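You operate a simulated robot arm through the tools that you are given. There is no shell and no other tool. Be economical: measure what you need, move in short steps, check, and stop when the job is done.

You run a simulated robot arm. Do the job below in one go: nothing can be reset, and whatever is moved stays where it is left.

JOB
Make room on the worktop over the cooker bay for the clear water jug. At the end: the clear water jug stands where the yellow cup stood; the white oblong dish from the worktop over the cooker bay is on the worktop over the window bay; the yellow cup from the worktop over the cooker bay is on the worktop over the window bay; the teal beaker from the worktop over the cooker bay is on the yellow coaster; whatever was shut is shut again. Leave all else as you found it, and nothing knocked over.

It is judged by the outcome, as a careful person would: the job done as asked, and still so three seconds after it is handed in. It fails if anything else is knocked over, pushed out of place, dropped, spilled or broken.

ROBOT AND FRAMES
A 7-joint arm with a two-finger parallel gripper, fixed in place. Base frame: the origin is at the foot of the arm, x ahead of it, y to its left, z up; the work surface is at about z = 910. Lengths are in mm, angles in rad, forces in N, time in s.
With the tool pointing down near the work surface it reaches from about 240 to 680 mm from the base axis. Its first joint turns from -1.152 to 1.152 rad. Payload 2.4 kg.
Tool frame: the origin (TCP) lies between the finger pads and is the grasp point; the fingertips stand 30 mm ahead of it; z points along the fingers, y is the line along which they close. The gripper opens to 94 mm. The fingers are 28 mm wide and 10 mm thick; the gripper's body (50 by 96 mm) begins 55 mm behind the TCP.
Orientation is told as [roll, pitch, yaw] about the base's x, y, z axes, in that order, counted from this pose: with the fingers straight down and closing along the base's y, the tool's x points along the base's -x, its y along +y and its z along -z.

CONTROLS
- The arm moves only by the tool servo_tool. Its argument "steps" is a list that holds one entry, the list of rows, each a list of 7 numbers: the shift along the tool's x, y, z in mm, then the turn, a rotation vector about the tool's x, y, z in rad, then the gripper command, from -1 (shut) to 1 (fully open), values between in proportion. In form: [[[x, y, z, rx, ry, rz, fingers], ...]]. A call has 1 to 20 rows; each row shifts and turns the commanded pose from where the row before left it, along the tool's axes as they then stand. A row lasts 0.2 s, in which the tool goes at most 50 mm and 0.15 rad; a call with a longer step from one row to the next is refused whole, and so is a gripper value outside its range. Where a pose cannot be reached the arm comes as near as it can. A force on the tool above 40 N (or 10 N above the force at the start of the call, whichever is more), or a blocked arm, ends the call early, and 0.2 s more pass. The fingers move at their own pace (about 153 mm/s each) and stop on an object; they squeeze with about 23 N. The grip force told is the motor's: it shows also when the fingers shut on nothing. Time passes only in rows, and 0.2 s behind the last, so rows that do not move let the fingers close. The reply holds the time, the measured pose of the TCP, the force on the tool along the base axes, the opening and the grip force, in the units named above and with some noise.
- Cameras (640 x 400 px; columns grow to the right, rows downward): "scene" is fixed at [45.7, 487.2, 1436.8]; the picture's right is [-0.61, -0.79, 0.00], its down [-0.51, 0.39, -0.76] and it looks along [0.60, -0.47, -0.65] (base axes); focal length 313 px, centre (320, 200). "wrist" rides on the gripper at [76, 14, -103] in the tool frame; the picture's right is [-0.18, 0.98, 0.00], its down [-0.75, -0.14, -0.64] and it looks along [-0.63, -0.12, 0.77] (tool axes); focal length 243 px, centre (320, 200). There is no depth. A picture from a camera that has moved, and an enlarged one, comes with that camera's place and axes in the base frame and with its lens.
- get_image(camera): a new picture of that camera. No time passes.
- close_up(camera, box): a new picture of the part [left, top, right, bottom] of that camera's present view, enlarged. No time passes.
- job_done(): hands the job in; it is judged then, once.

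Work in short steps. Places have to be worked out from the pictures, the camera data and where the tool is seen: move nearer, look again, correct. Check each grasp and each placing, and mend what went wrong. You have 120 turns and 84 pictures in all, those below and enlarged ones among them. Open the gripper and draw the arm clear of the work before you hand the job in, unless the task says otherwise; then end with one line.

The tools are called after ">>>" by a JSON object that holds its "fn" and its "kwargs". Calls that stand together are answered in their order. servo_tool: Moves the arm, as the interface text tells. Its arguments: {"type":"object","properties":{"steps":{"type":"array","items":{"type":"array","items":{"type":"array","items":{"type":"number"}}}}},"required":["steps"]} The other tools are called the same way: get_image (camera) takes a picture; close_up (camera, box) takes an enlarged picture of a part of a camera's view; job_done () hands the job in.

At the start:

```text
time: 0.0
position: [331.4, 67.6, 1213.7]
ee_rot: [0.0, 0.002, 0.0]
contact_force: [-0.2, -1.4, 0.4]
grip_width: 94.0
gripper_force: 0.1
```

scene: 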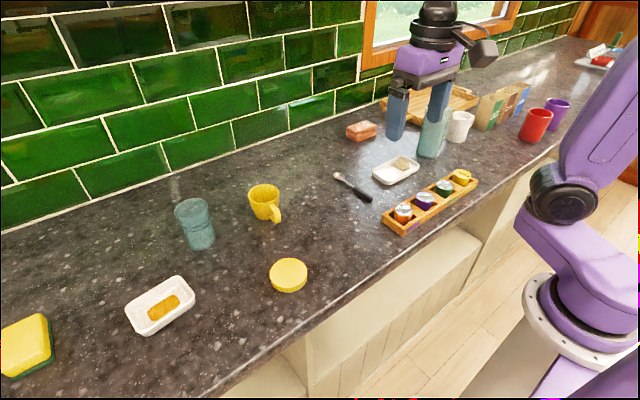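
wrist: 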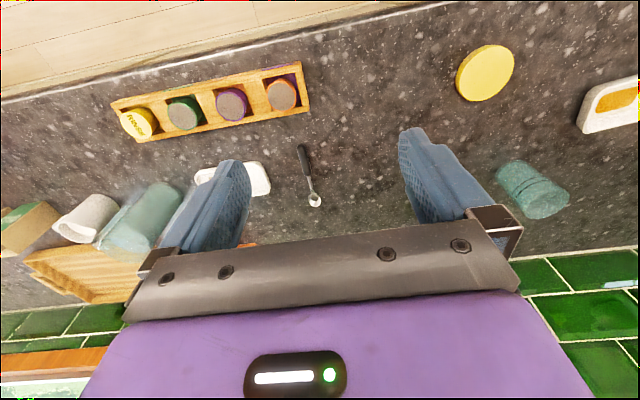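

I'll look at the scene enlarged on both sides to identify the objects.

>>> {"fn": "close_up", "kwargs": {"camera": "scene", "box": [0, 160, 320, 360]}}

>>> {"fn": "close_up", "kwargs": {"camera": "scene", "box": [320, 40, 640, 240]}}

```text
2.00 times, centred on (160, 260) of scene
camera zoom: at [45.7, 487.2, 1436.8], right [-0.61, -0.79, 0.0], down [-0.51, 0.39, -0.76], along [0.6, -0.47, -0.65], focal length 626 px, centre (640, 80)
```

zoom: 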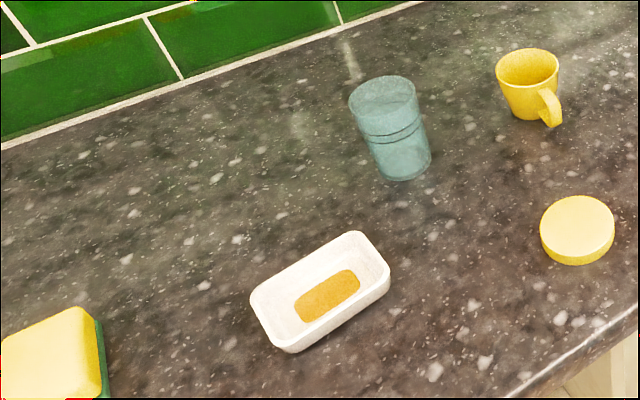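

```text
2.00 times, centred on (480, 140) of scene
camera zoom: at [45.7, 487.2, 1436.8], right [-0.61, -0.79, 0.0], down [-0.51, 0.39, -0.76], along [0.6, -0.47, -0.65], focal length 626 px, centre (0, 320)
```

zoom: 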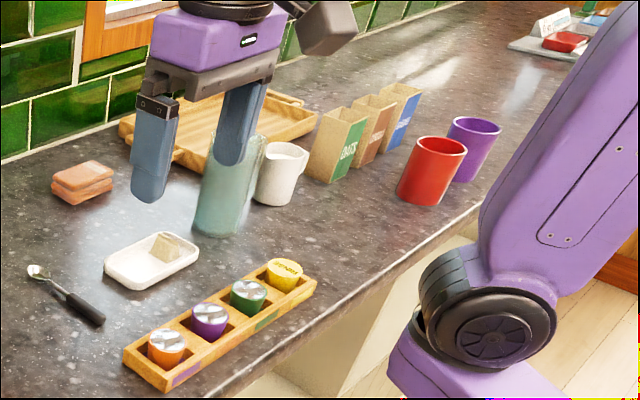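

I estimate coaster ≈ (380,303), cup ≈ (570,248), beaker ≈ (580,403), dish ≈ (477,525), jug ≈ (508,-306). I'll move left at height to look from above, and check the cabinet divisions below the worktop.

>>> {"fn": "servo_tool", "kwargs": {"steps": [[[-8, 47, 0, 0, 0, 0, 1], [-8, 47, 0, 0, 0, 0, 1], [-8, 47, 0, 0, 0, 0, 1], [-8, 47, 0, 0, 0, 0, 1], [-8, 47, 0, 0, 0, 0, 1], [-8, 47, 0, 0, 0, 0, 1], [0, 0, 0, 0, 0, 0, 1]]]}}

>>> {"fn": "close_up", "kwargs": {"camera": "scene", "box": [240, 160, 624, 400]}}

>>> {"fn": "get_image", "kwargs": {"camera": "wrist"}}

```text
time: 1.6
position: [379.8, 349.8, 1212.8]
ee_rot: [0.0, 0.001, 0.001]
contact_force: [0.3, 0.6, 1.0]
grip_width: 94.0
gripper_force: 0.0
```

```text
1.67 times, centred on (432, 280) of scene
camera zoom: at [45.7, 487.2, 1436.8], right [-0.61, -0.79, 0.0], down [-0.51, 0.39, -0.76], along [0.6, -0.47, -0.65], focal length 522 px, centre (133, 67)
```

zoom: 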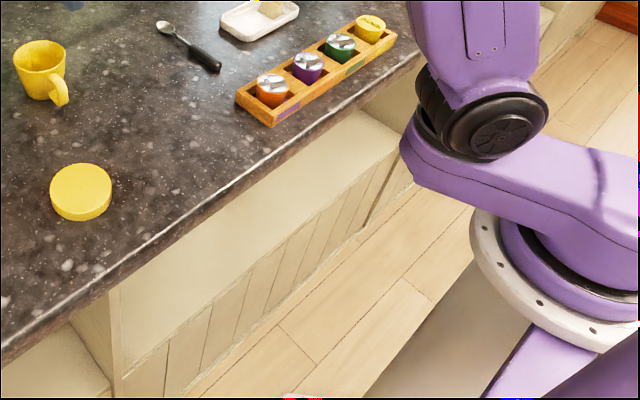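

```text
78 pictures are left
camera wrist: at [303.7, 364.7, 1314.5], right [0.18, 0.98, 0.0], down [0.75, -0.14, 0.64], along [0.63, -0.12, -0.77], focal length 243 px, centre (320, 200)
```

wrist: 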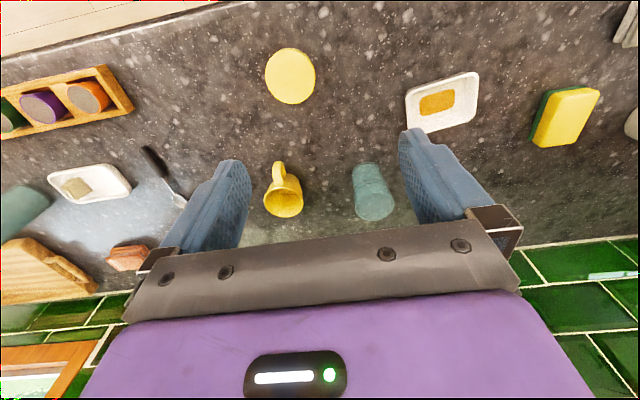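

Panels and window frame seen; I'd put the window bay at strongly negative y (frame begins y≈-350). I now go nearer over the cup/beaker for exact places.

>>> {"fn": "servo_tool", "kwargs": {"steps": [[[-40, 0, 30, 0, 0, 0, 1], [-40, 0, 30, 0, 0, 0, 1], [0, 0, 0, 0, 0, 0, 1]]]}}

>>> {"fn": "get_image", "kwargs": {"camera": "wrist"}}

```text
time: 2.4
position: [460.8, 348.7, 1153.1]
ee_rot: [-0.001, -0.001, 0.0]
contact_force: [-1.0, 0.0, 0.1]
grip_width: 93.9
gripper_force: 0.1
```

```text
77 pictures are left
camera wrist: at [383.0, 363.5, 1255.9], right [0.18, 0.98, 0.0], down [0.75, -0.14, 0.64], along [0.63, -0.12, -0.77], focal length 243 px, centre (320, 200)
```

wrist: 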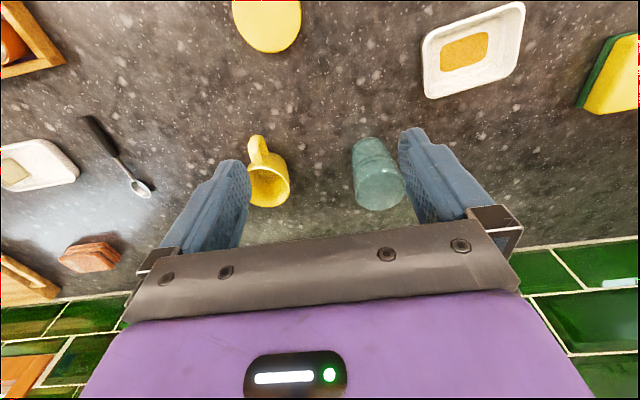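

Beaker is about 66 mm wide, 100 mm tall, at ≈(583,401); that is slightly outside straight-down reach, so I tilt the tool outward 0.4 rad and go above it.

>>> {"fn": "servo_tool", "kwargs": {"steps": [[[0, 0, 0, 0, -0.1333, 0, 1], [0, 0, 0, 0, -0.1333, 0, 1], [0, 0, 0, 0, -0.1334, 0, 1], [-21, 13, 28.7, 0, 0, 0, 1], [-21, 13, 28.7, 0, 0, 0, 1], [-21, 13, 28.7, 0, 0, 0, 1], [-21, 13, 28.7, 0, 0, 0, 1], [0, 0, 0, 0, 0, 0, 1]]]}}

>>> {"fn": "get_image", "kwargs": {"camera": "wrist"}}

>>> {"fn": "get_image", "kwargs": {"camera": "scene"}}

```text
time: 4.2
position: [582.4, 401.4, 1080.1]
ee_rot: [-0.001, -0.399, -0.002]
contact_force: [0.4, 0.3, -0.8]
grip_width: 94.4
gripper_force: 0.1
```

```text
76 pictures are left
camera wrist: at [471.0, 416.2, 1144.4], right [0.17, 0.98, 0.07], down [0.44, -0.14, 0.88], along [0.88, -0.12, -0.46], focal length 243 px, centre (320, 200)
```

wrist: 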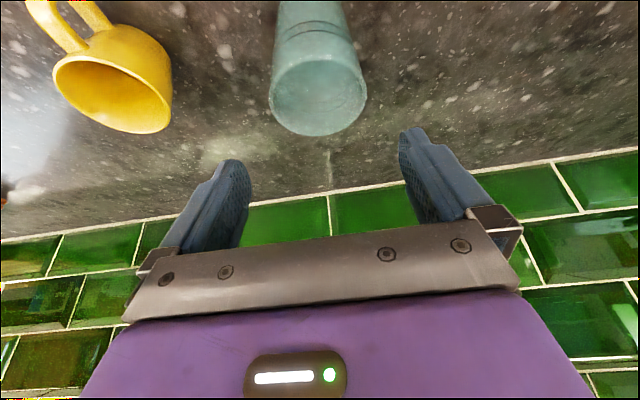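

```text
75 pictures are left
```

scene: 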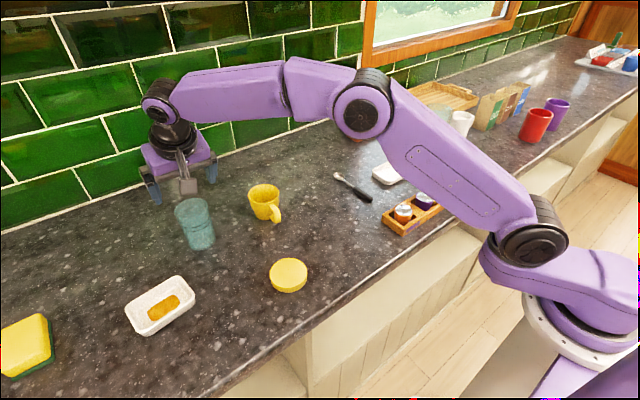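

Rim centre comes out at about (584,405), 64 mm wide. Lowering vertically to z≈982 with fingers either side, then looking before closing.

>>> {"fn": "servo_tool", "kwargs": {"steps": [[[12.1, 1.3, 30.3, 0, 0, 0, 1], [12.1, 1.3, 30.3, 0, 0, 0, 1], [12.1, 1.4, 30.4, 0, 0, 0, 1], [0, 0, 0, 0, 0, 0, 1]]]}}

>>> {"fn": "get_image", "kwargs": {"camera": "wrist"}}

>>> {"fn": "close_up", "kwargs": {"camera": "scene", "box": [120, 140, 280, 260]}}

```text
time: 5.2
position: [583.7, 405.7, 982.8]
ee_rot: [0.0, -0.4, -0.001]
contact_force: [-0.2, 0.0, -0.3]
grip_width: 94.1
gripper_force: 0.1
```

```text
74 pictures are left
camera wrist: at [472.8, 420.0, 1046.6], right [0.17, 0.98, 0.07], down [0.44, -0.14, 0.88], along [0.88, -0.12, -0.46], focal length 243 px, centre (320, 200)
```

wrist: 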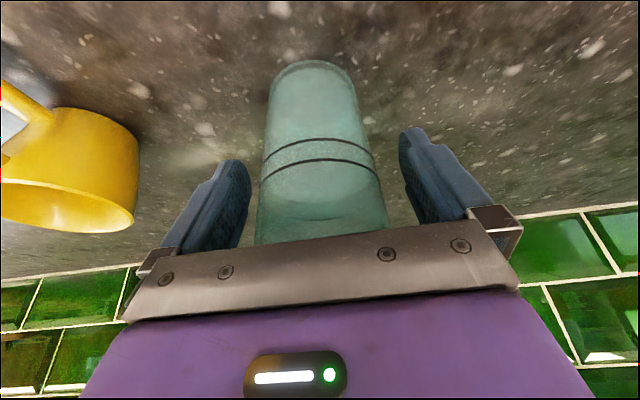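

```text
3.33 times, centred on (200, 200) of scene
camera zoom: at [45.7, 487.2, 1436.8], right [-0.61, -0.79, 0.0], down [-0.51, 0.39, -0.76], along [0.6, -0.47, -0.65], focal length 1043 px, centre (720, 200)
```

zoom: 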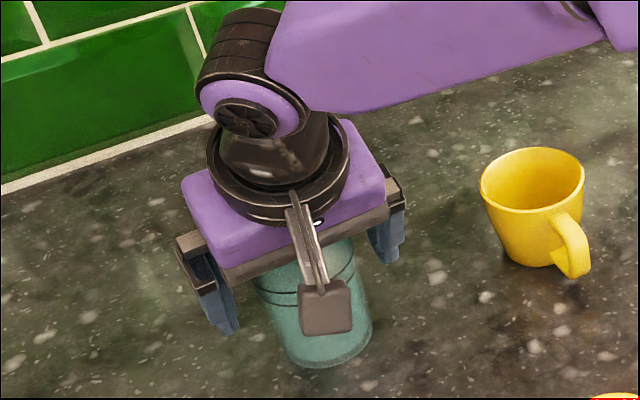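

The beaker sits centred between the fingers; closing.

>>> {"fn": "servo_tool", "kwargs": {"steps": [[[0, 0, 0, 0, 0, 0, 0.2], [0, 0, 0, 0, 0, 0, -0.3], [0, 0, 0, 0, 0, 0, -1], [0, 0, 0, 0, 0, 0, -1], [0, 0, 0, 0, 0, 0, -1]]]}}

```text
time: 6.4
position: [582.4, 405.6, 983.0]
ee_rot: [0.0, -0.4, 0.0]
contact_force: [-0.9, 0.0, 0.3]
grip_width: 69.0
gripper_force: 22.6
```

Gripped at 69 mm. Lifting 60 mm straight up and checking.

>>> {"fn": "servo_tool", "kwargs": {"steps": [[[-5.8, 0, -13.8, 0, 0, 0, -1], [-8.8, 0, -20.7, 0, 0, 0, -1], [-8.8, 0, -20.7, 0, 0, 0, -1], [0, 0, 0, 0, 0, 0, -1]]]}}

>>> {"fn": "close_up", "kwargs": {"camera": "scene", "box": [120, 120, 340, 300]}}

>>> {"fn": "get_image", "kwargs": {"camera": "wrist"}}

```text
time: 7.4
position: [584.6, 405.1, 1041.0]
ee_rot: [-0.001, -0.401, 0.001]
contact_force: [-0.3, -0.3, -1.1]
grip_width: 68.5
gripper_force: 23.3
```

```text
2.22 times, centred on (230, 210) of scene
camera zoom: at [45.7, 487.2, 1436.8], right [-0.61, -0.79, 0.0], down [-0.51, 0.39, -0.76], along [0.6, -0.47, -0.65], focal length 695 px, centre (520, 178)
```

zoom: 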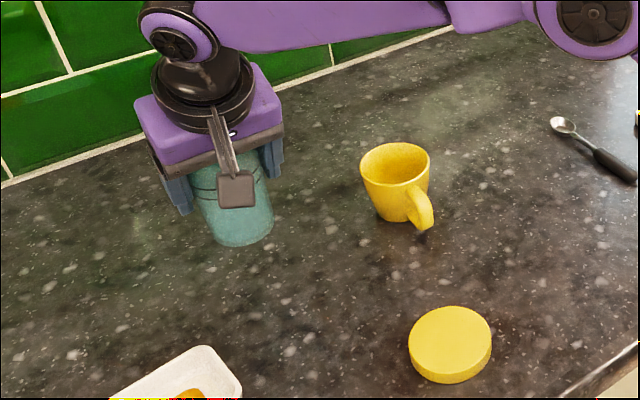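

```text
71 pictures are left
camera wrist: at [472.9, 419.7, 1107.2], right [0.17, 0.98, 0.07], down [0.44, -0.14, 0.88], along [0.88, -0.12, -0.46], focal length 243 px, centre (320, 200)
```

wrist: 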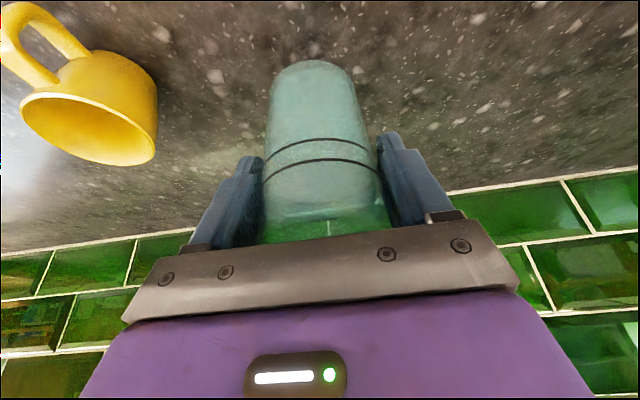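

Beaker held securely, upright. Carrying it to above the coaster (≈(383,302)).

>>> {"fn": "servo_tool", "kwargs": {"steps": [[[30.5, -17.3, -14.7, 0, 0, 0, -1], [30.5, -17.3, -14.7, 0, 0, 0, -1], [30.5, -17.3, -14.7, 0, 0, 0, -1], [30.5, -17.3, -14.7, 0, 0, 0, -1], [30.5, -17.3, -14.7, 0, 0, 0, -1], [30.5, -17.3, -14.7, 0, 0, 0, -1], [0, 0, 0, 0, 0, 0, -1]]]}}

>>> {"fn": "get_image", "kwargs": {"camera": "wrist"}}

>>> {"fn": "close_up", "kwargs": {"camera": "scene", "box": [208, 160, 400, 280]}}

```text
time: 9.0
position: [379.5, 301.6, 1052.2]
ee_rot: [0.0, -0.399, 0.0]
contact_force: [-0.7, 1.0, -0.6]
grip_width: 68.6
gripper_force: 23.1
```

```text
70 pictures are left
camera wrist: at [268.9, 316.0, 1116.2], right [0.17, 0.98, 0.07], down [0.44, -0.14, 0.88], along [0.88, -0.12, -0.46], focal length 243 px, centre (320, 200)
```

wrist: 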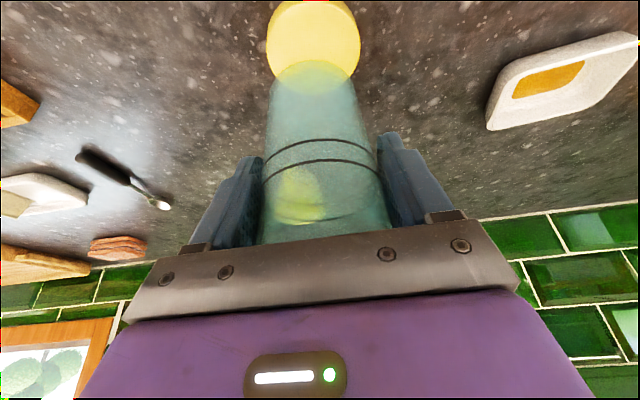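

```text
3.33 times, centred on (304, 220) of scene
camera zoom: at [45.7, 487.2, 1436.8], right [-0.61, -0.79, 0.0], down [-0.51, 0.39, -0.76], along [0.6, -0.47, -0.65], focal length 1043 px, centre (373, 133)
```

zoom: 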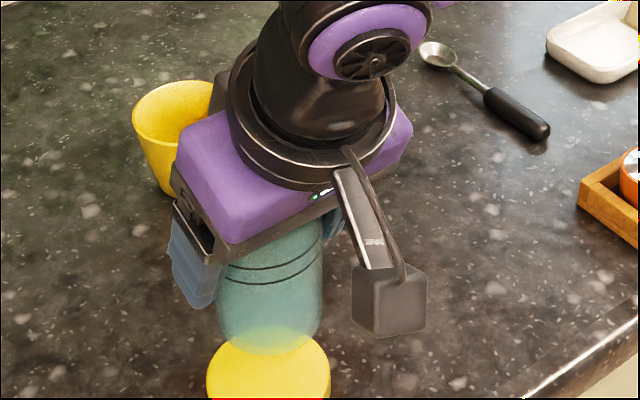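

Coaster centre now reads ≈(379,305) and the beaker base is ≈(383,305); shifting 2–3 mm back and lowering to just above the coaster.

>>> {"fn": "servo_tool", "kwargs": {"steps": [[[6.9, 0, 13, 0, 0, 0, -1], [5.8, 0, 13.8, 0, 0, 0, -1], [5.8, 0, 13.8, 0, 0, 0, -1], [0, 0, 0, 0, 0, 0, -1]]]}}

>>> {"fn": "get_image", "kwargs": {"camera": "wrist"}}

>>> {"fn": "close_up", "kwargs": {"camera": "scene", "box": [208, 190, 400, 310]}}

```text
time: 10.0
position: [378.4, 302.7, 1006.8]
ee_rot: [0.001, -0.4, 0.0]
contact_force: [0.3, -0.5, -0.1]
grip_width: 68.7
gripper_force: 22.9
```

```text
68 pictures are left
camera wrist: at [268.5, 316.5, 1071.8], right [0.17, 0.98, 0.07], down [0.44, -0.14, 0.88], along [0.88, -0.12, -0.46], focal length 243 px, centre (320, 200)
```

wrist: 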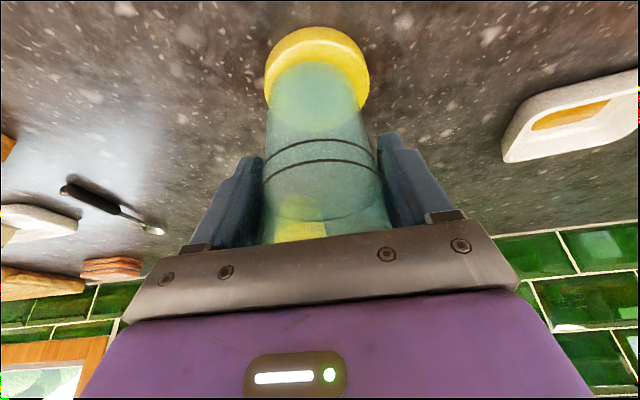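

```text
3.33 times, centred on (304, 250) of scene
camera zoom: at [45.7, 487.2, 1436.8], right [-0.61, -0.79, 0.0], down [-0.51, 0.39, -0.76], along [0.6, -0.47, -0.65], focal length 1043 px, centre (373, 33)
```

zoom: 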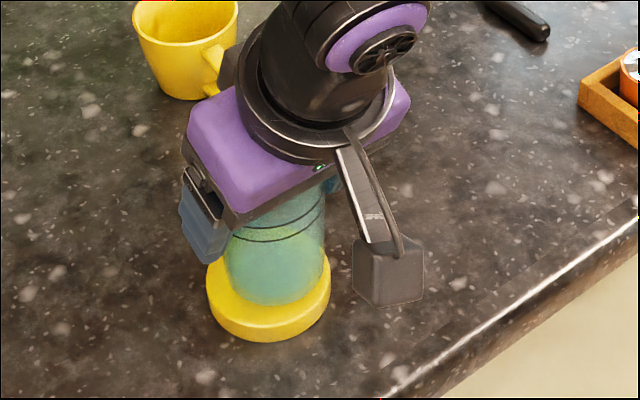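

Beaker hovers ≈10 mm over the coaster, about 3 mm too far to -y. Correcting and easing down until contact.

>>> {"fn": "servo_tool", "kwargs": {"steps": [[[-1.5, 3.5, 0.8, 0, 0, 0, -1], [0.8, 0, 1.84, 0, 0, 0, -1], [0.8, 0, 1.84, 0, 0, 0, -1], [0.8, 0, 1.84, 0, 0, 0, -1], [0, 0, 0, 0, 0, 0, -1]]]}}

>>> {"fn": "servo_tool", "kwargs": {"steps": [[[0.4, 0, 0.92, 0, 0, 0, -1], [0.4, 0, 0.92, 0, 0, 0, -1], [0, 0, 0, 0, 0, 0, -1]]]}}

>>> {"fn": "close_up", "kwargs": {"camera": "scene", "box": [230, 230, 350, 305]}}

```text
time: 11.2
position: [380.7, 305.8, 1001.5]
ee_rot: [0.0, -0.399, -0.001]
contact_force: [-0.3, 0.0, -1.5]
grip_width: 68.5
gripper_force: 23.3
```

```text
time: 12.0
position: [381.0, 305.7, 999.9]
ee_rot: [0.0, -0.4, 0.0]
contact_force: [-1.2, 0.4, 0.0]
grip_width: 68.7
gripper_force: 23.0
```

```text
5.33 times, centred on (290, 268) of scene
camera zoom: at [45.7, 487.2, 1436.8], right [-0.61, -0.79, 0.0], down [-0.51, 0.39, -0.76], along [0.6, -0.47, -0.65], focal length 1669 px, centre (480, -160)
```

zoom: 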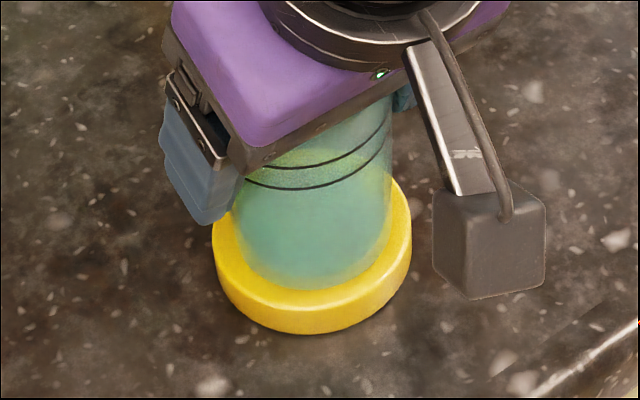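

Well centred. Continuing down in 1 mm rows watching the force.

>>> {"fn": "servo_tool", "kwargs": {"steps": [[[0.4, 0, 0.92, 0, 0, 0, -1], [0.4, 0, 0.92, 0, 0, 0, -1], [0, 0, 0, 0, 0, 0, -1]]]}}

>>> {"fn": "servo_tool", "kwargs": {"steps": [[[0.4, 0, 0.92, 0, 0, 0, -1], [0, 0, 0, 0, 0, 0, -1]]]}}

```text
time: 12.8
position: [381.1, 306.2, 997.8]
ee_rot: [0.001, -0.401, 0.001]
contact_force: [-1.0, -0.7, 12.7]
grip_width: 68.4
gripper_force: 23.3
```

```text
time: 13.4
position: [381.3, 306.3, 996.8]
ee_rot: [0.001, -0.401, -0.001]
contact_force: [1.1, -0.8, 12.1]
grip_width: 68.1
gripper_force: 22.9
```

Contact felt (12 N). Opening and rising vertically.

>>> {"fn": "servo_tool", "kwargs": {"steps": [[[0, 0, 0, 0, 0, 0, -0.2], [0, 0, 0, 0, 0, 0, 0.5], [0, 0, 0, 0, 0, 0, 1], [0, 0, 0, 0, 0, 0, 1], [-7.8, 0, -18.4, 0, 0, 0, 1], [-15.5, 0, -36.8, 0, 0, 0, 1], [-15.5, 0, -36.8, 0, 0, 0, 1], [-15.5, 0, -36.8, 0, 0, 0, 1], [0, 0, 0, 0, 0, 0, 1]]]}}

>>> {"fn": "close_up", "kwargs": {"camera": "scene", "box": [200, 160, 392, 310]}}

```text
time: 15.4
position: [380.5, 304.9, 1136.2]
ee_rot: [0.0, -0.401, 0.001]
contact_force: [0.3, 0.0, -1.2]
grip_width: 93.9
gripper_force: 0.0
```

```text
2.67 times, centred on (296, 235) of scene
camera zoom: at [45.7, 487.2, 1436.8], right [-0.61, -0.79, 0.0], down [-0.51, 0.39, -0.76], along [0.6, -0.47, -0.65], focal length 834 px, centre (384, 107)
```

zoom: 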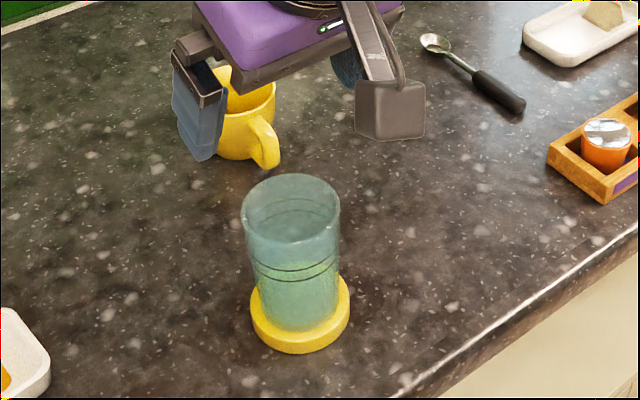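

Beaker stands on the coaster. Straightening the tool and moving to survey the window-bay side.

>>> {"fn": "servo_tool", "kwargs": {"steps": [[[0, 0, -25, 0, 0.1333, 0, 1], [0, 0, -25, 0, 0.1333, 0, 1], [0, 0, -25, 0, 0.1334, 0, 1], [0, -45, 0, 0, 0, 0, 1], [0, -45, 0, 0, 0, 0, 1], [0, -45, 0, 0, 0, 0, 1], [0, -45, 0, 0, 0, 0, 1], [0, -45, 0, 0, 0, 0, 1], [0, -45, 0, 0, 0, 0, 1], [0, -45, 0, 0, 0, 0, 1], [0, -45, 0, 0, 0, 0, 1], [0, -45, 0, 0, 0, 0, 1], [0, -45, 0, 0, 0, 0, 1], [0, -45, 0, 0, 0, 0, 1], [0, -45, 0, 0, 0, 0, 1], [0, -45, 0, 0, 0, 0, 1], [0, -45, 0, 0, 0, 0, 1], [0, 0, 0, 0, 0, 0, 1]]]}}

>>> {"fn": "get_image", "kwargs": {"camera": "wrist"}}

>>> {"fn": "get_image", "kwargs": {"camera": "scene"}}

```text
time: 19.2
position: [360.9, -324.7, 1209.1]
ee_rot: [0.0, -0.001, 0.0]
contact_force: [-0.4, -0.4, -0.1]
grip_width: 93.8
gripper_force: 0.0
```

```text
64 pictures are left
camera wrist: at [284.2, -310.1, 1311.1], right [0.18, 0.98, 0.0], down [0.75, -0.14, 0.64], along [0.63, -0.12, -0.77], focal length 243 px, centre (320, 200)
```

wrist: 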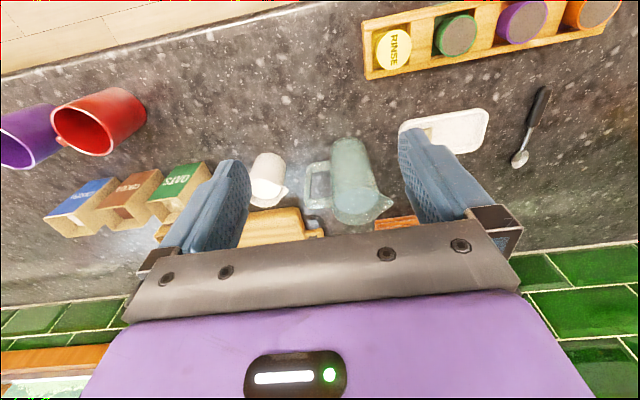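

```text
63 pictures are left
```

scene: 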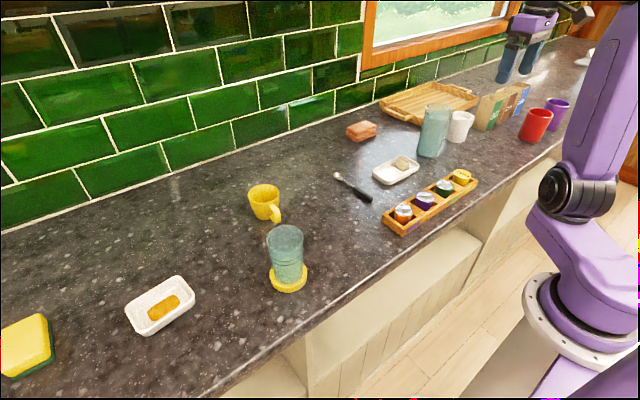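

The free area in front of the creamer, x≈330–440, y≈-380…-570, lies under the window: dish ≈(385,-520), cup ≈(395,-405). Going back over the cup to measure it.

>>> {"fn": "servo_tool", "kwargs": {"steps": [[[-10, 47, 3, 0, 0, 0, 1], [-10, 47, 3, 0, 0, 0, 1], [-10, 47, 3, 0, 0, 0, 1], [-10, 47, 3, 0, 0, 0, 1], [-10, 47, 3, 0, 0, 0, 1], [-10, 47, 3, 0, 0, 0, 1], [-10, 47, 3, 0, 0, 0, 1], [-10, 47, 3, 0, 0, 0, 1], [-10, 47, 3, 0, 0, 0, 1], [-10, 47, 3, 0, 0, 0, 1], [-10, 47, 3, 0, 0, 0, 1], [-10, 47, 3, 0, 0, 0, 1], [0, 0, 40, 0, 0, 0, 1], [0, 0, 40, 0, 0, 0, 1], [0, 0, 0, 0, 0, 0, 1]]]}}

>>> {"fn": "get_image", "kwargs": {"camera": "wrist"}}

```text
time: 22.4
position: [480.9, 238.4, 1091.2]
ee_rot: [0.0, 0.0, 0.001]
contact_force: [0.8, 0.4, 0.0]
grip_width: 94.0
gripper_force: 0.1
```

```text
62 pictures are left
camera wrist: at [403.9, 253.2, 1193.5], right [0.18, 0.98, 0.0], down [0.75, -0.14, 0.64], along [0.63, -0.12, -0.77], focal length 243 px, centre (320, 200)
```

wrist: 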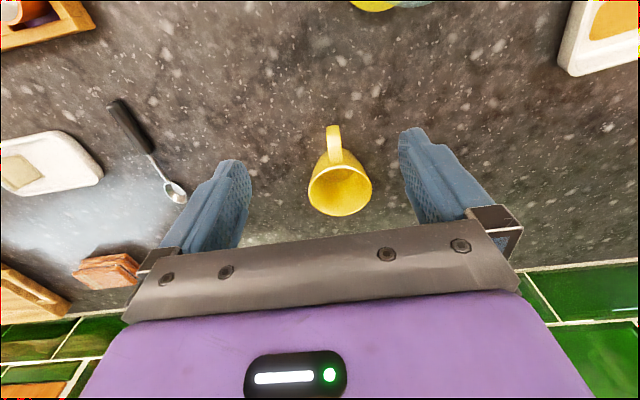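

Cup rim centre ≈(572,243), z≈972, ≈70 mm wide, handle towards -x. Positioning above and lowering with fingers either side in y.

>>> {"fn": "servo_tool", "kwargs": {"steps": [[[-45, 2, 0, 0, 0, 0, 1], [-46, 2.5, 0, 0, 0, 0, 1], [0, 0, 45, 0, 0, 0, 1], [0, 0, 0, 0, 0, 0, 1]]]}}

>>> {"fn": "get_image", "kwargs": {"camera": "wrist"}}

>>> {"fn": "close_up", "kwargs": {"camera": "scene", "box": [200, 130, 360, 230]}}

```text
time: 23.4
position: [571.8, 243.1, 1044.6]
ee_rot: [0.001, 0.0, 0.0]
contact_force: [-0.4, 0.9, -0.1]
grip_width: 93.8
gripper_force: 0.0
```

```text
61 pictures are left
camera wrist: at [495.4, 256.7, 1147.8], right [0.18, 0.98, 0.0], down [0.75, -0.14, 0.64], along [0.63, -0.12, -0.77], focal length 243 px, centre (320, 200)
```

wrist: 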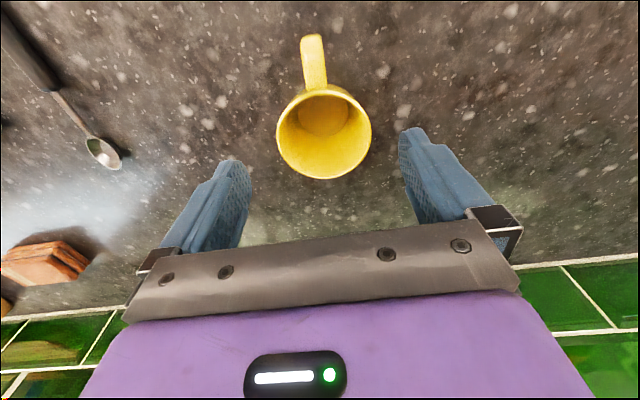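

```text
4.00 times, centred on (280, 180) of scene
camera zoom: at [45.7, 487.2, 1436.8], right [-0.61, -0.79, 0.0], down [-0.51, 0.39, -0.76], along [0.6, -0.47, -0.65], focal length 1252 px, centre (480, 280)
```

zoom: 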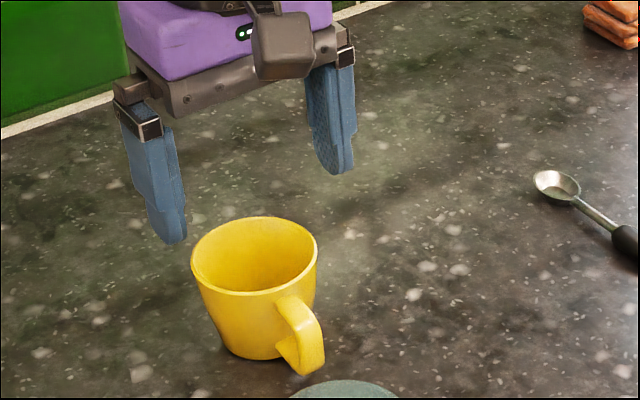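

Aligned within a couple mm. Lowering to z≈955 and closing gently.

>>> {"fn": "servo_tool", "kwargs": {"steps": [[[-2, 2, 30, 0, 0, 0, 1], [0, 0, 30, 0, 0, 0, 1], [0, 0, 30, 0, 0, 0, 1], [0, 0, 0, 0, 0, 0, 1], [0, 0, 0, 0, 0, 0, 0.5], [0, 0, 0, 0, 0, 0, 0], [0, 0, 0, 0, 0, 0, -1], [0, 0, 0, 0, 0, 0, -1], [0, 0, 0, 0, 0, 0, -1]]]}}

>>> {"fn": "get_image", "kwargs": {"camera": "wrist"}}

```text
time: 25.4
position: [574.4, 247.7, 955.7]
ee_rot: [0.001, 0.0, 0.0]
contact_force: [1.1, -0.1, 1.0]
grip_width: 73.6
gripper_force: 22.6
```

```text
59 pictures are left
camera wrist: at [496.9, 260.6, 1058.9], right [0.18, 0.98, 0.0], down [0.75, -0.14, 0.64], along [0.63, -0.12, -0.77], focal length 243 px, centre (320, 200)
```

wrist: 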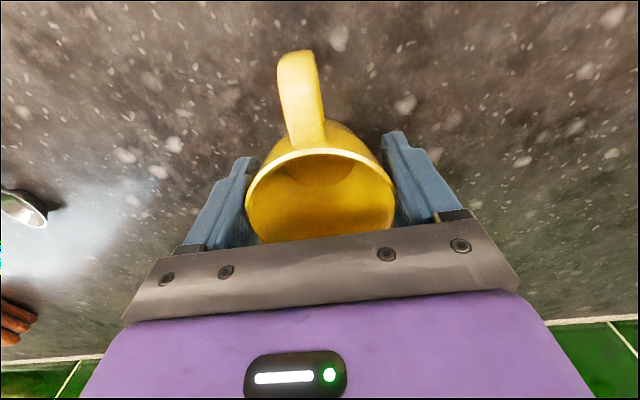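

Cup gripped. Lifting to z≈1130 and checking.

>>> {"fn": "servo_tool", "kwargs": {"steps": [[[0, 0, -10, 0, 0, 0, -1], [0, 0, -25, 0, 0, 0, -1], [0, 0, -45, 0, 0, 0, -1], [0, 0, -45, 0, 0, 0, -1], [0, 0, -45, 0, 0, 0, -1], [0, 0, 0, 0, 0, 0, -1]]]}}

>>> {"fn": "close_up", "kwargs": {"camera": "scene", "box": [160, 80, 400, 230]}}

```text
time: 26.8
position: [572.0, 246.1, 1128.0]
ee_rot: [0.0, 0.001, 0.0]
contact_force: [-0.8, -0.2, -1.4]
grip_width: 73.5
gripper_force: 22.5
```

```text
2.67 times, centred on (280, 155) of scene
camera zoom: at [45.7, 487.2, 1436.8], right [-0.61, -0.79, 0.0], down [-0.51, 0.39, -0.76], along [0.6, -0.47, -0.65], focal length 834 px, centre (427, 320)
```

zoom: 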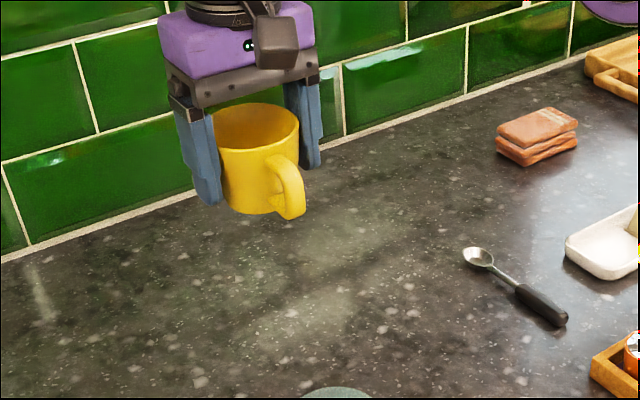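

Carrying the cup to above (390,-408).

>>> {"fn": "servo_tool", "kwargs": {"steps": [[[12, -43.6, 0, 0, 0, 0, -1], [12, -43.6, 0, 0, 0, 0, -1], [12, -43.6, 0, 0, 0, 0, -1], [12, -43.6, 0, 0, 0, 0, -1], [12, -43.6, 0, 0, 0, 0, -1], [12, -43.6, 0, 0, 0, 0, -1], [12, -43.6, 0, 0, 0, 0, -1], [12, -43.6, 0, 0, 0, 0, -1], [12, -43.6, 0, 0, 0, 0, -1], [12, -43.6, 0, 0, 0, 0, -1], [12, -43.6, 0, 0, 0, 0, -1], [12, -43.6, 0, 0, 0, 0, -1], [12, -43.6, 0, 0, 0, 0, -1], [12, -43.6, 0, 0, 0, 0, -1], [12, -43.6, 0, 0, 0, 0, -1], [0, 0, 0, 0, 0, 0, -1]]]}}

>>> {"fn": "get_image", "kwargs": {"camera": "wrist"}}

>>> {"fn": "get_image", "kwargs": {"camera": "scene"}}

```text
time: 30.2
position: [394.8, -407.4, 1127.3]
ee_rot: [0.001, -0.001, 0.0]
contact_force: [-0.2, 0.2, -1.9]
grip_width: 73.9
gripper_force: 22.8
```

```text
57 pictures are left
camera wrist: at [317.6, -393.2, 1229.6], right [0.18, 0.98, 0.0], down [0.75, -0.14, 0.64], along [0.63, -0.12, -0.77], focal length 243 px, centre (320, 200)
```

wrist: 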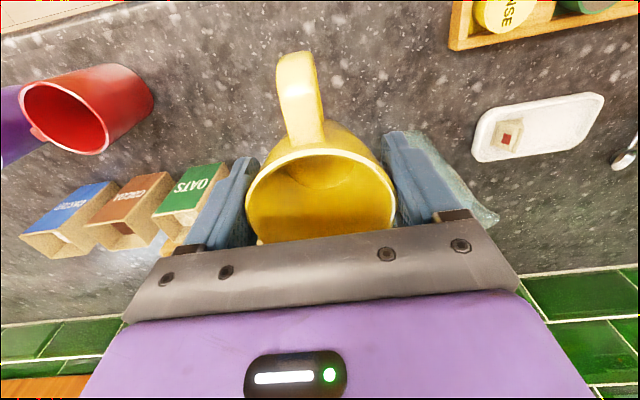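

```text
56 pictures are left
```

scene: 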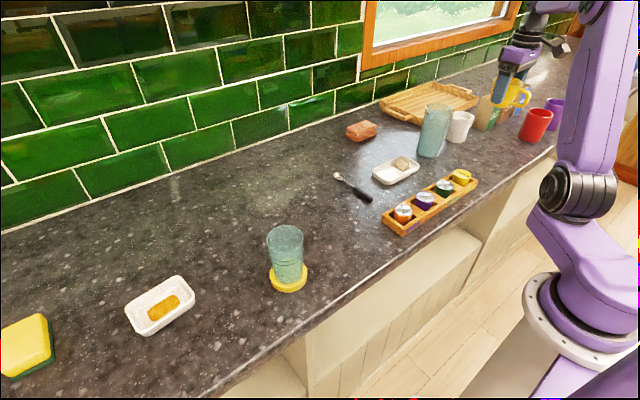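

The spot under the cup is clear. Lowering to just above the worktop.

>>> {"fn": "servo_tool", "kwargs": {"steps": [[[3, 0, 40, 0, 0, 0, -1], [2, 0, 40, 0, 0, 0, -1], [0, 0, 40, 0, 0, 0, -1], [0, 0, 30, 0, 0, 0, -1], [0, 0, 15, 0, 0, 0, -1], [0, 0, 0, 0, 0, 0, -1]]]}}

>>> {"fn": "servo_tool", "kwargs": {"steps": [[[0, 0, 2, 0, 0, 0, -1], [0, 0, 2, 0, 0, 0, -1], [0, 0, 0, 0, 0, 0, -1]]]}}

>>> {"fn": "get_image", "kwargs": {"camera": "wrist"}}

```text
time: 31.6
position: [390.5, -406.4, 962.3]
ee_rot: [0.001, 0.001, 0.001]
contact_force: [-0.3, -0.8, -1.6]
grip_width: 73.7
gripper_force: 23.2
```

```text
time: 32.4
position: [388.5, -406.4, 957.6]
ee_rot: [-0.002, 0.003, 0.001]
contact_force: [-0.2, 0.4, -1.9]
grip_width: 73.8
gripper_force: 22.8
```

```text
55 pictures are left
camera wrist: at [312.7, -392.9, 1060.9], right [0.18, 0.98, 0.0], down [0.75, -0.14, 0.64], along [0.63, -0.12, -0.77], focal length 243 px, centre (320, 200)
```

wrist: 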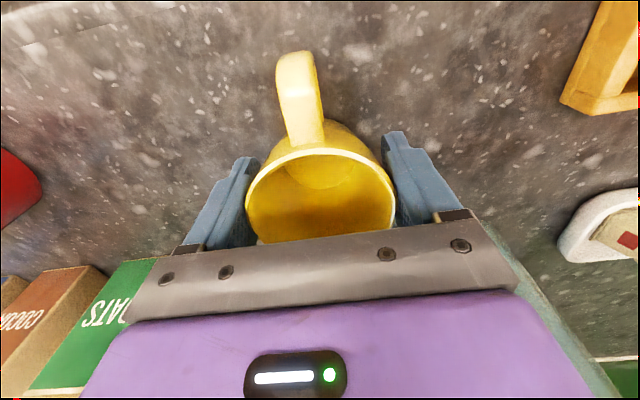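

Nearly at contact height; two more 1 mm rows.

>>> {"fn": "servo_tool", "kwargs": {"steps": [[[0, 0, 1, 0, 0, 0, -1], [0, 0, 1, 0, 0, 0, -1], [0, 0, 0, 0, 0, 0, -1]]]}}

>>> {"fn": "servo_tool", "kwargs": {"steps": [[[0, 0, 1, 0, 0, 0, -1], [0, 0, 0, 0, 0, 0, -1]]]}}

```text
time: 33.2
position: [389.8, -406.7, 956.8]
ee_rot: [0.001, 0.0, -0.001]
contact_force: [-0.1, 1.7, 1.3]
grip_width: 73.5
gripper_force: 23.1
```

```text
time: 33.8
position: [389.5, -408.7, 956.2]
ee_rot: [-0.002, -0.002, 0.001]
contact_force: [0.5, 1.2, 11.3]
grip_width: 74.1
gripper_force: 23.0
```

Contact. Releasing and rising.

>>> {"fn": "servo_tool", "kwargs": {"steps": [[[0, 0, 0, 0, 0, 0, 0.2], [0, 0, 0, 0, 0, 0, 1], [0, 0, 0, 0, 0, 0, 1], [0, 0, -20, 0, 0, 0, 1], [0, 0, -45, 0, 0, 0, 1], [0, 0, -45, 0, 0, 0, 1], [0, 0, -45, 0, 0, 0, 1], [0, 0, -45, 0, 0, 0, 1], [0, 0, 0, 0, 0, 0, 1]]]}}

>>> {"fn": "get_image", "kwargs": {"camera": "wrist"}}

>>> {"fn": "close_up", "kwargs": {"camera": "scene", "box": [400, 60, 592, 180]}}

```text
time: 35.8
position: [389.9, -408.8, 1155.4]
ee_rot: [0.0, -0.001, 0.001]
contact_force: [-0.3, -0.7, -0.2]
grip_width: 93.9
gripper_force: 0.0
```

```text
54 pictures are left
camera wrist: at [312.4, -394.2, 1257.8], right [0.18, 0.98, 0.0], down [0.75, -0.14, 0.64], along [0.63, -0.12, -0.77], focal length 243 px, centre (320, 200)
```

wrist: 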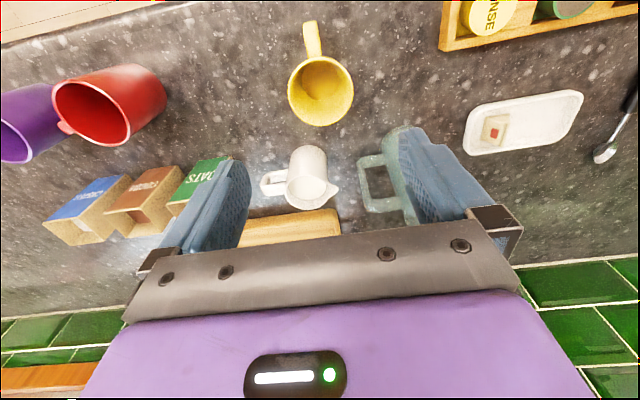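

```text
3.33 times, centred on (496, 120) of scene
camera zoom: at [45.7, 487.2, 1436.8], right [-0.61, -0.79, 0.0], down [-0.51, 0.39, -0.76], along [0.6, -0.47, -0.65], focal length 1043 px, centre (-267, 467)
```

zoom: 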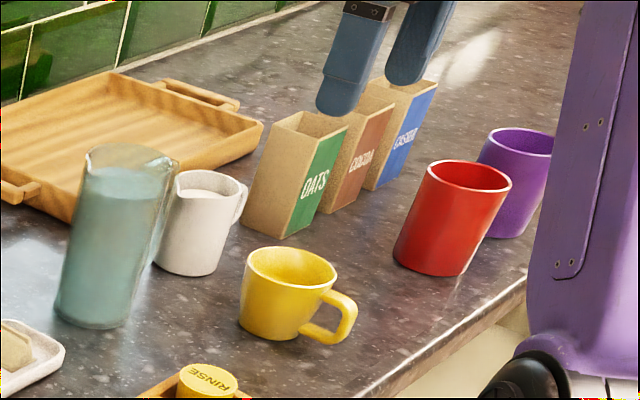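

Cup placed well. Returning high to view the white dish.

>>> {"fn": "servo_tool", "kwargs": {"steps": [[[0, 47, 0, 0, 0, 0, 1], [0, 47, 0, 0, 0, 0, 1], [0, 47, 0, 0, 0, 0, 1], [0, 47, 0, 0, 0, 0, 1], [0, 47, 0, 0, 0, 0, 1], [0, 47, 0, 0, 0, 0, 1], [0, 47, 0, 0, 0, 0, 1], [0, 47, 0, 0, 0, 0, 1], [0, 47, 0, 0, 0, 0, 1], [0, 47, 0, 0, 0, 0, 1], [0, 47, 0, 0, 0, 0, 1], [0, 47, 0, 0, 0, 0, 1], [0, 47, 0, 0, 0, 0, 1], [0, 47, 0, 0, 0, 0, 1], [0, 47, 0, 0, 0, 0, 1], [0, 47, 0, 0, 0, 0, 1], [0, 47, 0, 0, 0, 0, 1], [0, 47, 0, 0, 0, 0, 1], [0, 0, 0, 0, 0, 0, 1]]]}}

>>> {"fn": "get_image", "kwargs": {"camera": "wrist"}}

>>> {"fn": "close_up", "kwargs": {"camera": "scene", "box": [90, 250, 250, 350]}}

```text
time: 39.8
position: [390.3, 438.8, 1154.4]
ee_rot: [-0.001, 0.0, 0.001]
contact_force: [0.0, 0.0, -0.2]
grip_width: 94.0
gripper_force: 0.0
```

```text
52 pictures are left
camera wrist: at [313.0, 453.4, 1257.6], right [0.18, 0.98, 0.0], down [0.75, -0.14, 0.64], along [0.63, -0.12, -0.77], focal length 243 px, centre (320, 200)
```

wrist: 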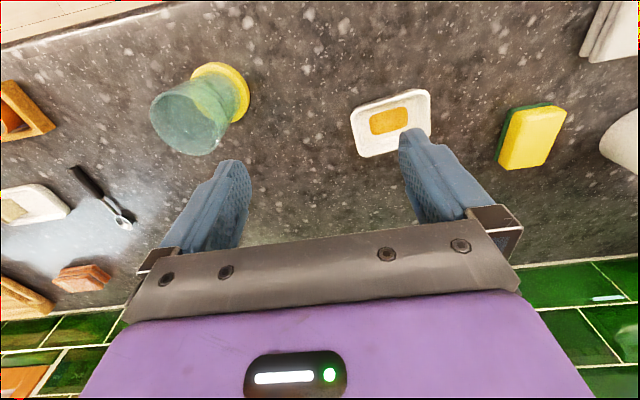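

```text
4.00 times, centred on (170, 300) of scene
camera zoom: at [45.7, 487.2, 1436.8], right [-0.61, -0.79, 0.0], down [-0.51, 0.39, -0.76], along [0.6, -0.47, -0.65], focal length 1252 px, centre (920, -200)
```

zoom: 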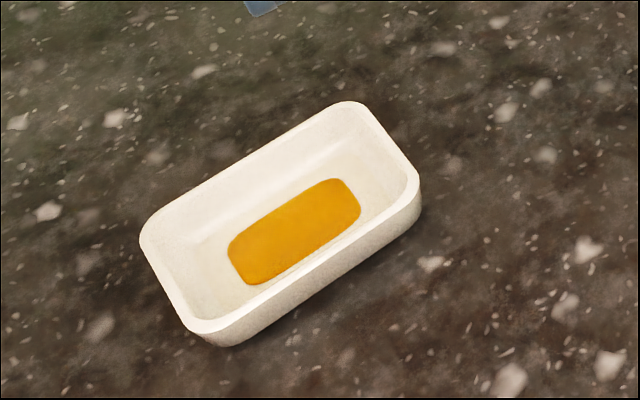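

Dish centre ≈(460,522), 96×66 mm, long axis turned ≈0.14 rad from y. I'll turn the tool to yaw ≈1.71 so the fingers close across its short side, then tilt outward 0.3.

>>> {"fn": "servo_tool", "kwargs": {"steps": [[[0, 0, 0, 0, 0, -0.1425, 1], [0, 0, 0, 0, 0, -0.1425, 1], [0, 0, 0, 0, 0, -0.1425, 1], [0, 0, 0, 0, 0, -0.1425, 1], [0, 0, 0, 0, 0, -0.1425, 1], [0, 0, 0, 0, 0, -0.1425, 1], [0, 0, 0, 0, 0, -0.1425, 1], [0, 0, 0, 0, 0, -0.1425, 1], [0, 0, 0, 0, 0, -0.1425, 1], [0, 0, 0, 0, 0, -0.1425, 1], [0, 0, 0, 0, 0, -0.1425, 1], [0, 0, 0, 0, 0, -0.1425, 1], [0, 0, 0, 0, -0.15, 0, 1], [0, 0, 0, 0, -0.15, 0, 1], [0, 0, 0, 0, 0, 0, 1]]]}}

>>> {"fn": "get_image", "kwargs": {"camera": "wrist"}}

```text
time: 43.0
position: [389.3, 438.5, 1156.3]
ee_rot: [0.001, -0.302, 1.708]
contact_force: [0.4, 0.2, 0.6]
grip_width: 94.3
gripper_force: 0.0
```

```text
50 pictures are left
camera wrist: at [388.6, 334.1, 1230.6], right [-1.0, 0.04, 0.05], down [0.07, 0.54, 0.84], along [0.0, 0.84, -0.54], focal length 243 px, centre (320, 200)
```

wrist: 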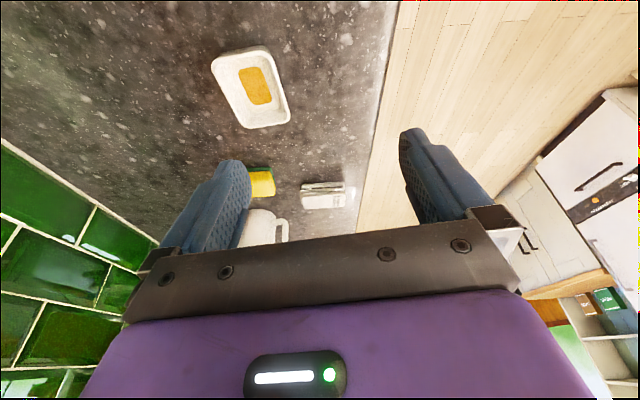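

Orientation good and the dish is in view. Moving above it at z≈1020.

>>> {"fn": "servo_tool", "kwargs": {"steps": [[[-3.75, -20.6, 36.75, 0, 0, 0, 1], [-3.75, -20.6, 36.75, 0, 0, 0, 1], [-3.75, -20.6, 36.75, 0, 0, 0, 1], [-3.75, -20.6, 36.75, 0, 0, 0, 1], [0, 0, 0, 0, 0, 0, 1]]]}}

>>> {"fn": "get_image", "kwargs": {"camera": "wrist"}}

>>> {"fn": "close_up", "kwargs": {"camera": "scene", "box": [60, 200, 260, 350]}}

```text
time: 44.2
position: [462.4, 506.5, 1018.1]
ee_rot: [-0.001, -0.301, 1.709]
contact_force: [-0.2, -0.7, 0.4]
grip_width: 93.9
gripper_force: 0.1
```

```text
49 pictures are left
camera wrist: at [462.4, 402.6, 1094.8], right [-1.0, 0.04, 0.05], down [0.07, 0.54, 0.84], along [0.0, 0.84, -0.55], focal length 243 px, centre (320, 200)
```

wrist: 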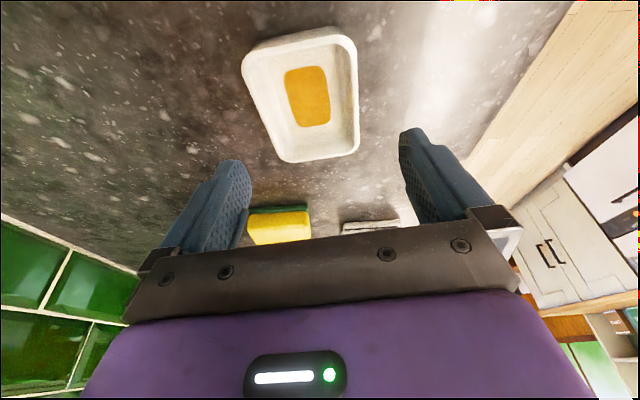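

```text
2.67 times, centred on (160, 275) of scene
camera zoom: at [45.7, 487.2, 1436.8], right [-0.61, -0.79, 0.0], down [-0.51, 0.39, -0.76], along [0.6, -0.47, -0.65], focal length 834 px, centre (747, 0)
```

zoom: 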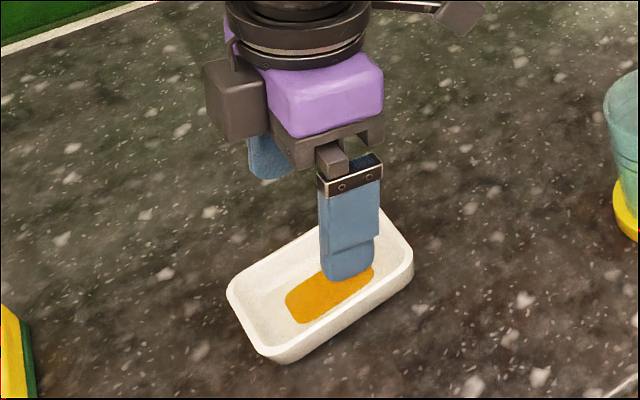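

Dish centre ≈(464,522); shifting 3 mm and lowering to z≈949 with fingers outside both long walls.

>>> {"fn": "servo_tool", "kwargs": {"steps": [[[8.9, -3.4, 33.9, 0, 0, 0, 1], [5, 0, 19, 0, 0, 0, 1], [3.7, 0, 14, 0, 0, 0, 1], [0, 0, 0, 0, 0, 0, 1]]]}}

>>> {"fn": "get_image", "kwargs": {"camera": "wrist"}}

>>> {"fn": "close_up", "kwargs": {"camera": "scene", "box": [80, 230, 240, 350]}}

```text
time: 45.2
position: [466.2, 510.3, 950.3]
ee_rot: [0.001, -0.301, 1.708]
contact_force: [1.3, 0.3, -1.1]
grip_width: 93.9
gripper_force: 0.1
```

```text
47 pictures are left
camera wrist: at [465.4, 406.2, 1026.0], right [-1.0, 0.04, 0.05], down [0.07, 0.54, 0.84], along [0.0, 0.84, -0.55], focal length 243 px, centre (320, 200)
```

wrist: 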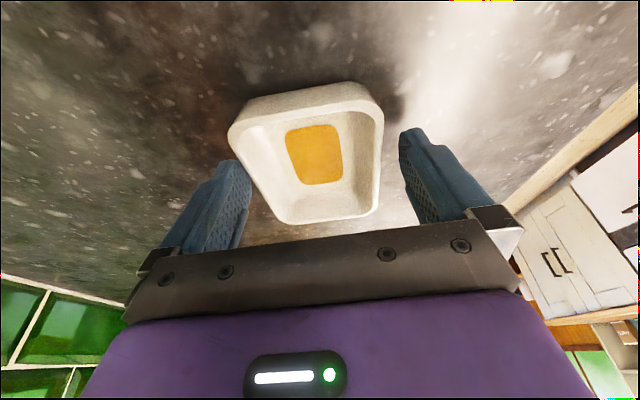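

```text
3.33 times, centred on (160, 290) of scene
camera zoom: at [45.7, 487.2, 1436.8], right [-0.61, -0.79, 0.0], down [-0.51, 0.39, -0.76], along [0.6, -0.47, -0.65], focal length 1043 px, centre (853, -100)
```

zoom: 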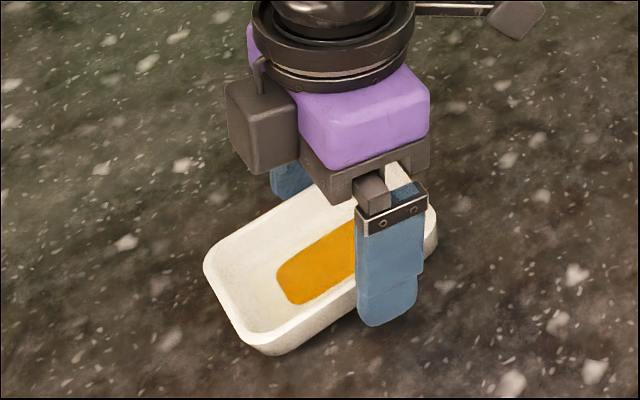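

Fingers are outside both walls; shifting 9 mm further out toward the dish's middle, then closing.

>>> {"fn": "servo_tool", "kwargs": {"steps": [[[-8, -4, 4.5, 0, 0, 0, 1], [0, 0, 0, 0, 0, 0, 1], [0, 0, 0, 0, 0, 0, 0.6], [0, 0, 0, 0, 0, 0, 0.3], [0, 0, 0, 0, 0, 0, -0.2], [0, 0, 0, 0, 0, 0, -1], [0, 0, 0, 0, 0, 0, -1]]]}}

>>> {"fn": "get_image", "kwargs": {"camera": "wrist"}}

```text
time: 46.8
position: [468.5, 518.9, 949.4]
ee_rot: [0.0, -0.3, 1.709]
contact_force: [0.8, 0.5, 0.4]
grip_width: 75.0
gripper_force: 23.0
```

```text
45 pictures are left
camera wrist: at [468.2, 415.6, 1024.2], right [-1.0, 0.04, 0.05], down [0.07, 0.54, 0.84], along [0.0, 0.84, -0.55], focal length 243 px, centre (320, 200)
```

wrist: 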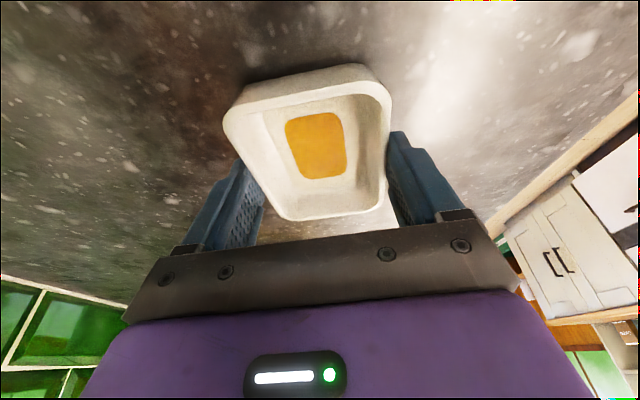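

Gripped at 75 mm. Lifting 25 mm slowly to check level and hold.

>>> {"fn": "servo_tool", "kwargs": {"steps": [[[-1.5, 0, -4.8, 0, 0, 0, -1], [-3, 0, -9.5, 0, 0, 0, -1], [-3, 0, -9.5, 0, 0, 0, -1], [0, 0, 0, 0, 0, 0, -1]]]}}

>>> {"fn": "get_image", "kwargs": {"camera": "wrist"}}

>>> {"fn": "close_up", "kwargs": {"camera": "scene", "box": [80, 230, 240, 350]}}

```text
time: 47.8
position: [468.8, 519.8, 973.3]
ee_rot: [0.0, -0.3, 1.708]
contact_force: [0.0, -0.2, -3.0]
grip_width: 75.2
gripper_force: 23.3
```

```text
44 pictures are left
camera wrist: at [467.9, 415.7, 1048.8], right [-1.0, 0.04, 0.05], down [0.07, 0.55, 0.84], along [0.0, 0.84, -0.55], focal length 243 px, centre (320, 200)
```

wrist: 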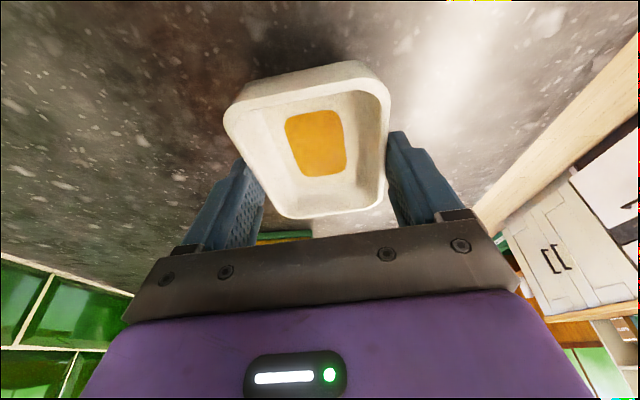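

```text
3.33 times, centred on (160, 290) of scene
camera zoom: at [45.7, 487.2, 1436.8], right [-0.61, -0.79, 0.0], down [-0.51, 0.39, -0.76], along [0.6, -0.47, -0.65], focal length 1043 px, centre (853, -100)
```

zoom: 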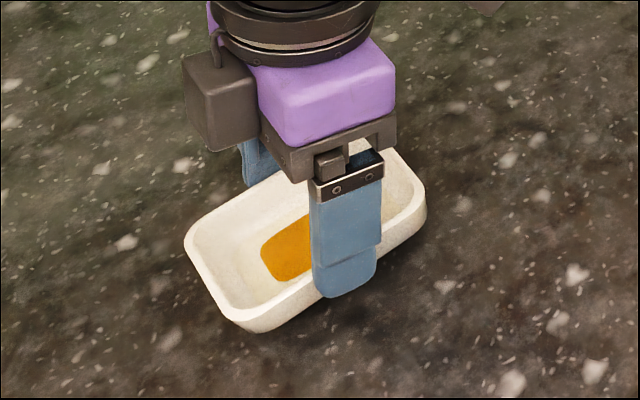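

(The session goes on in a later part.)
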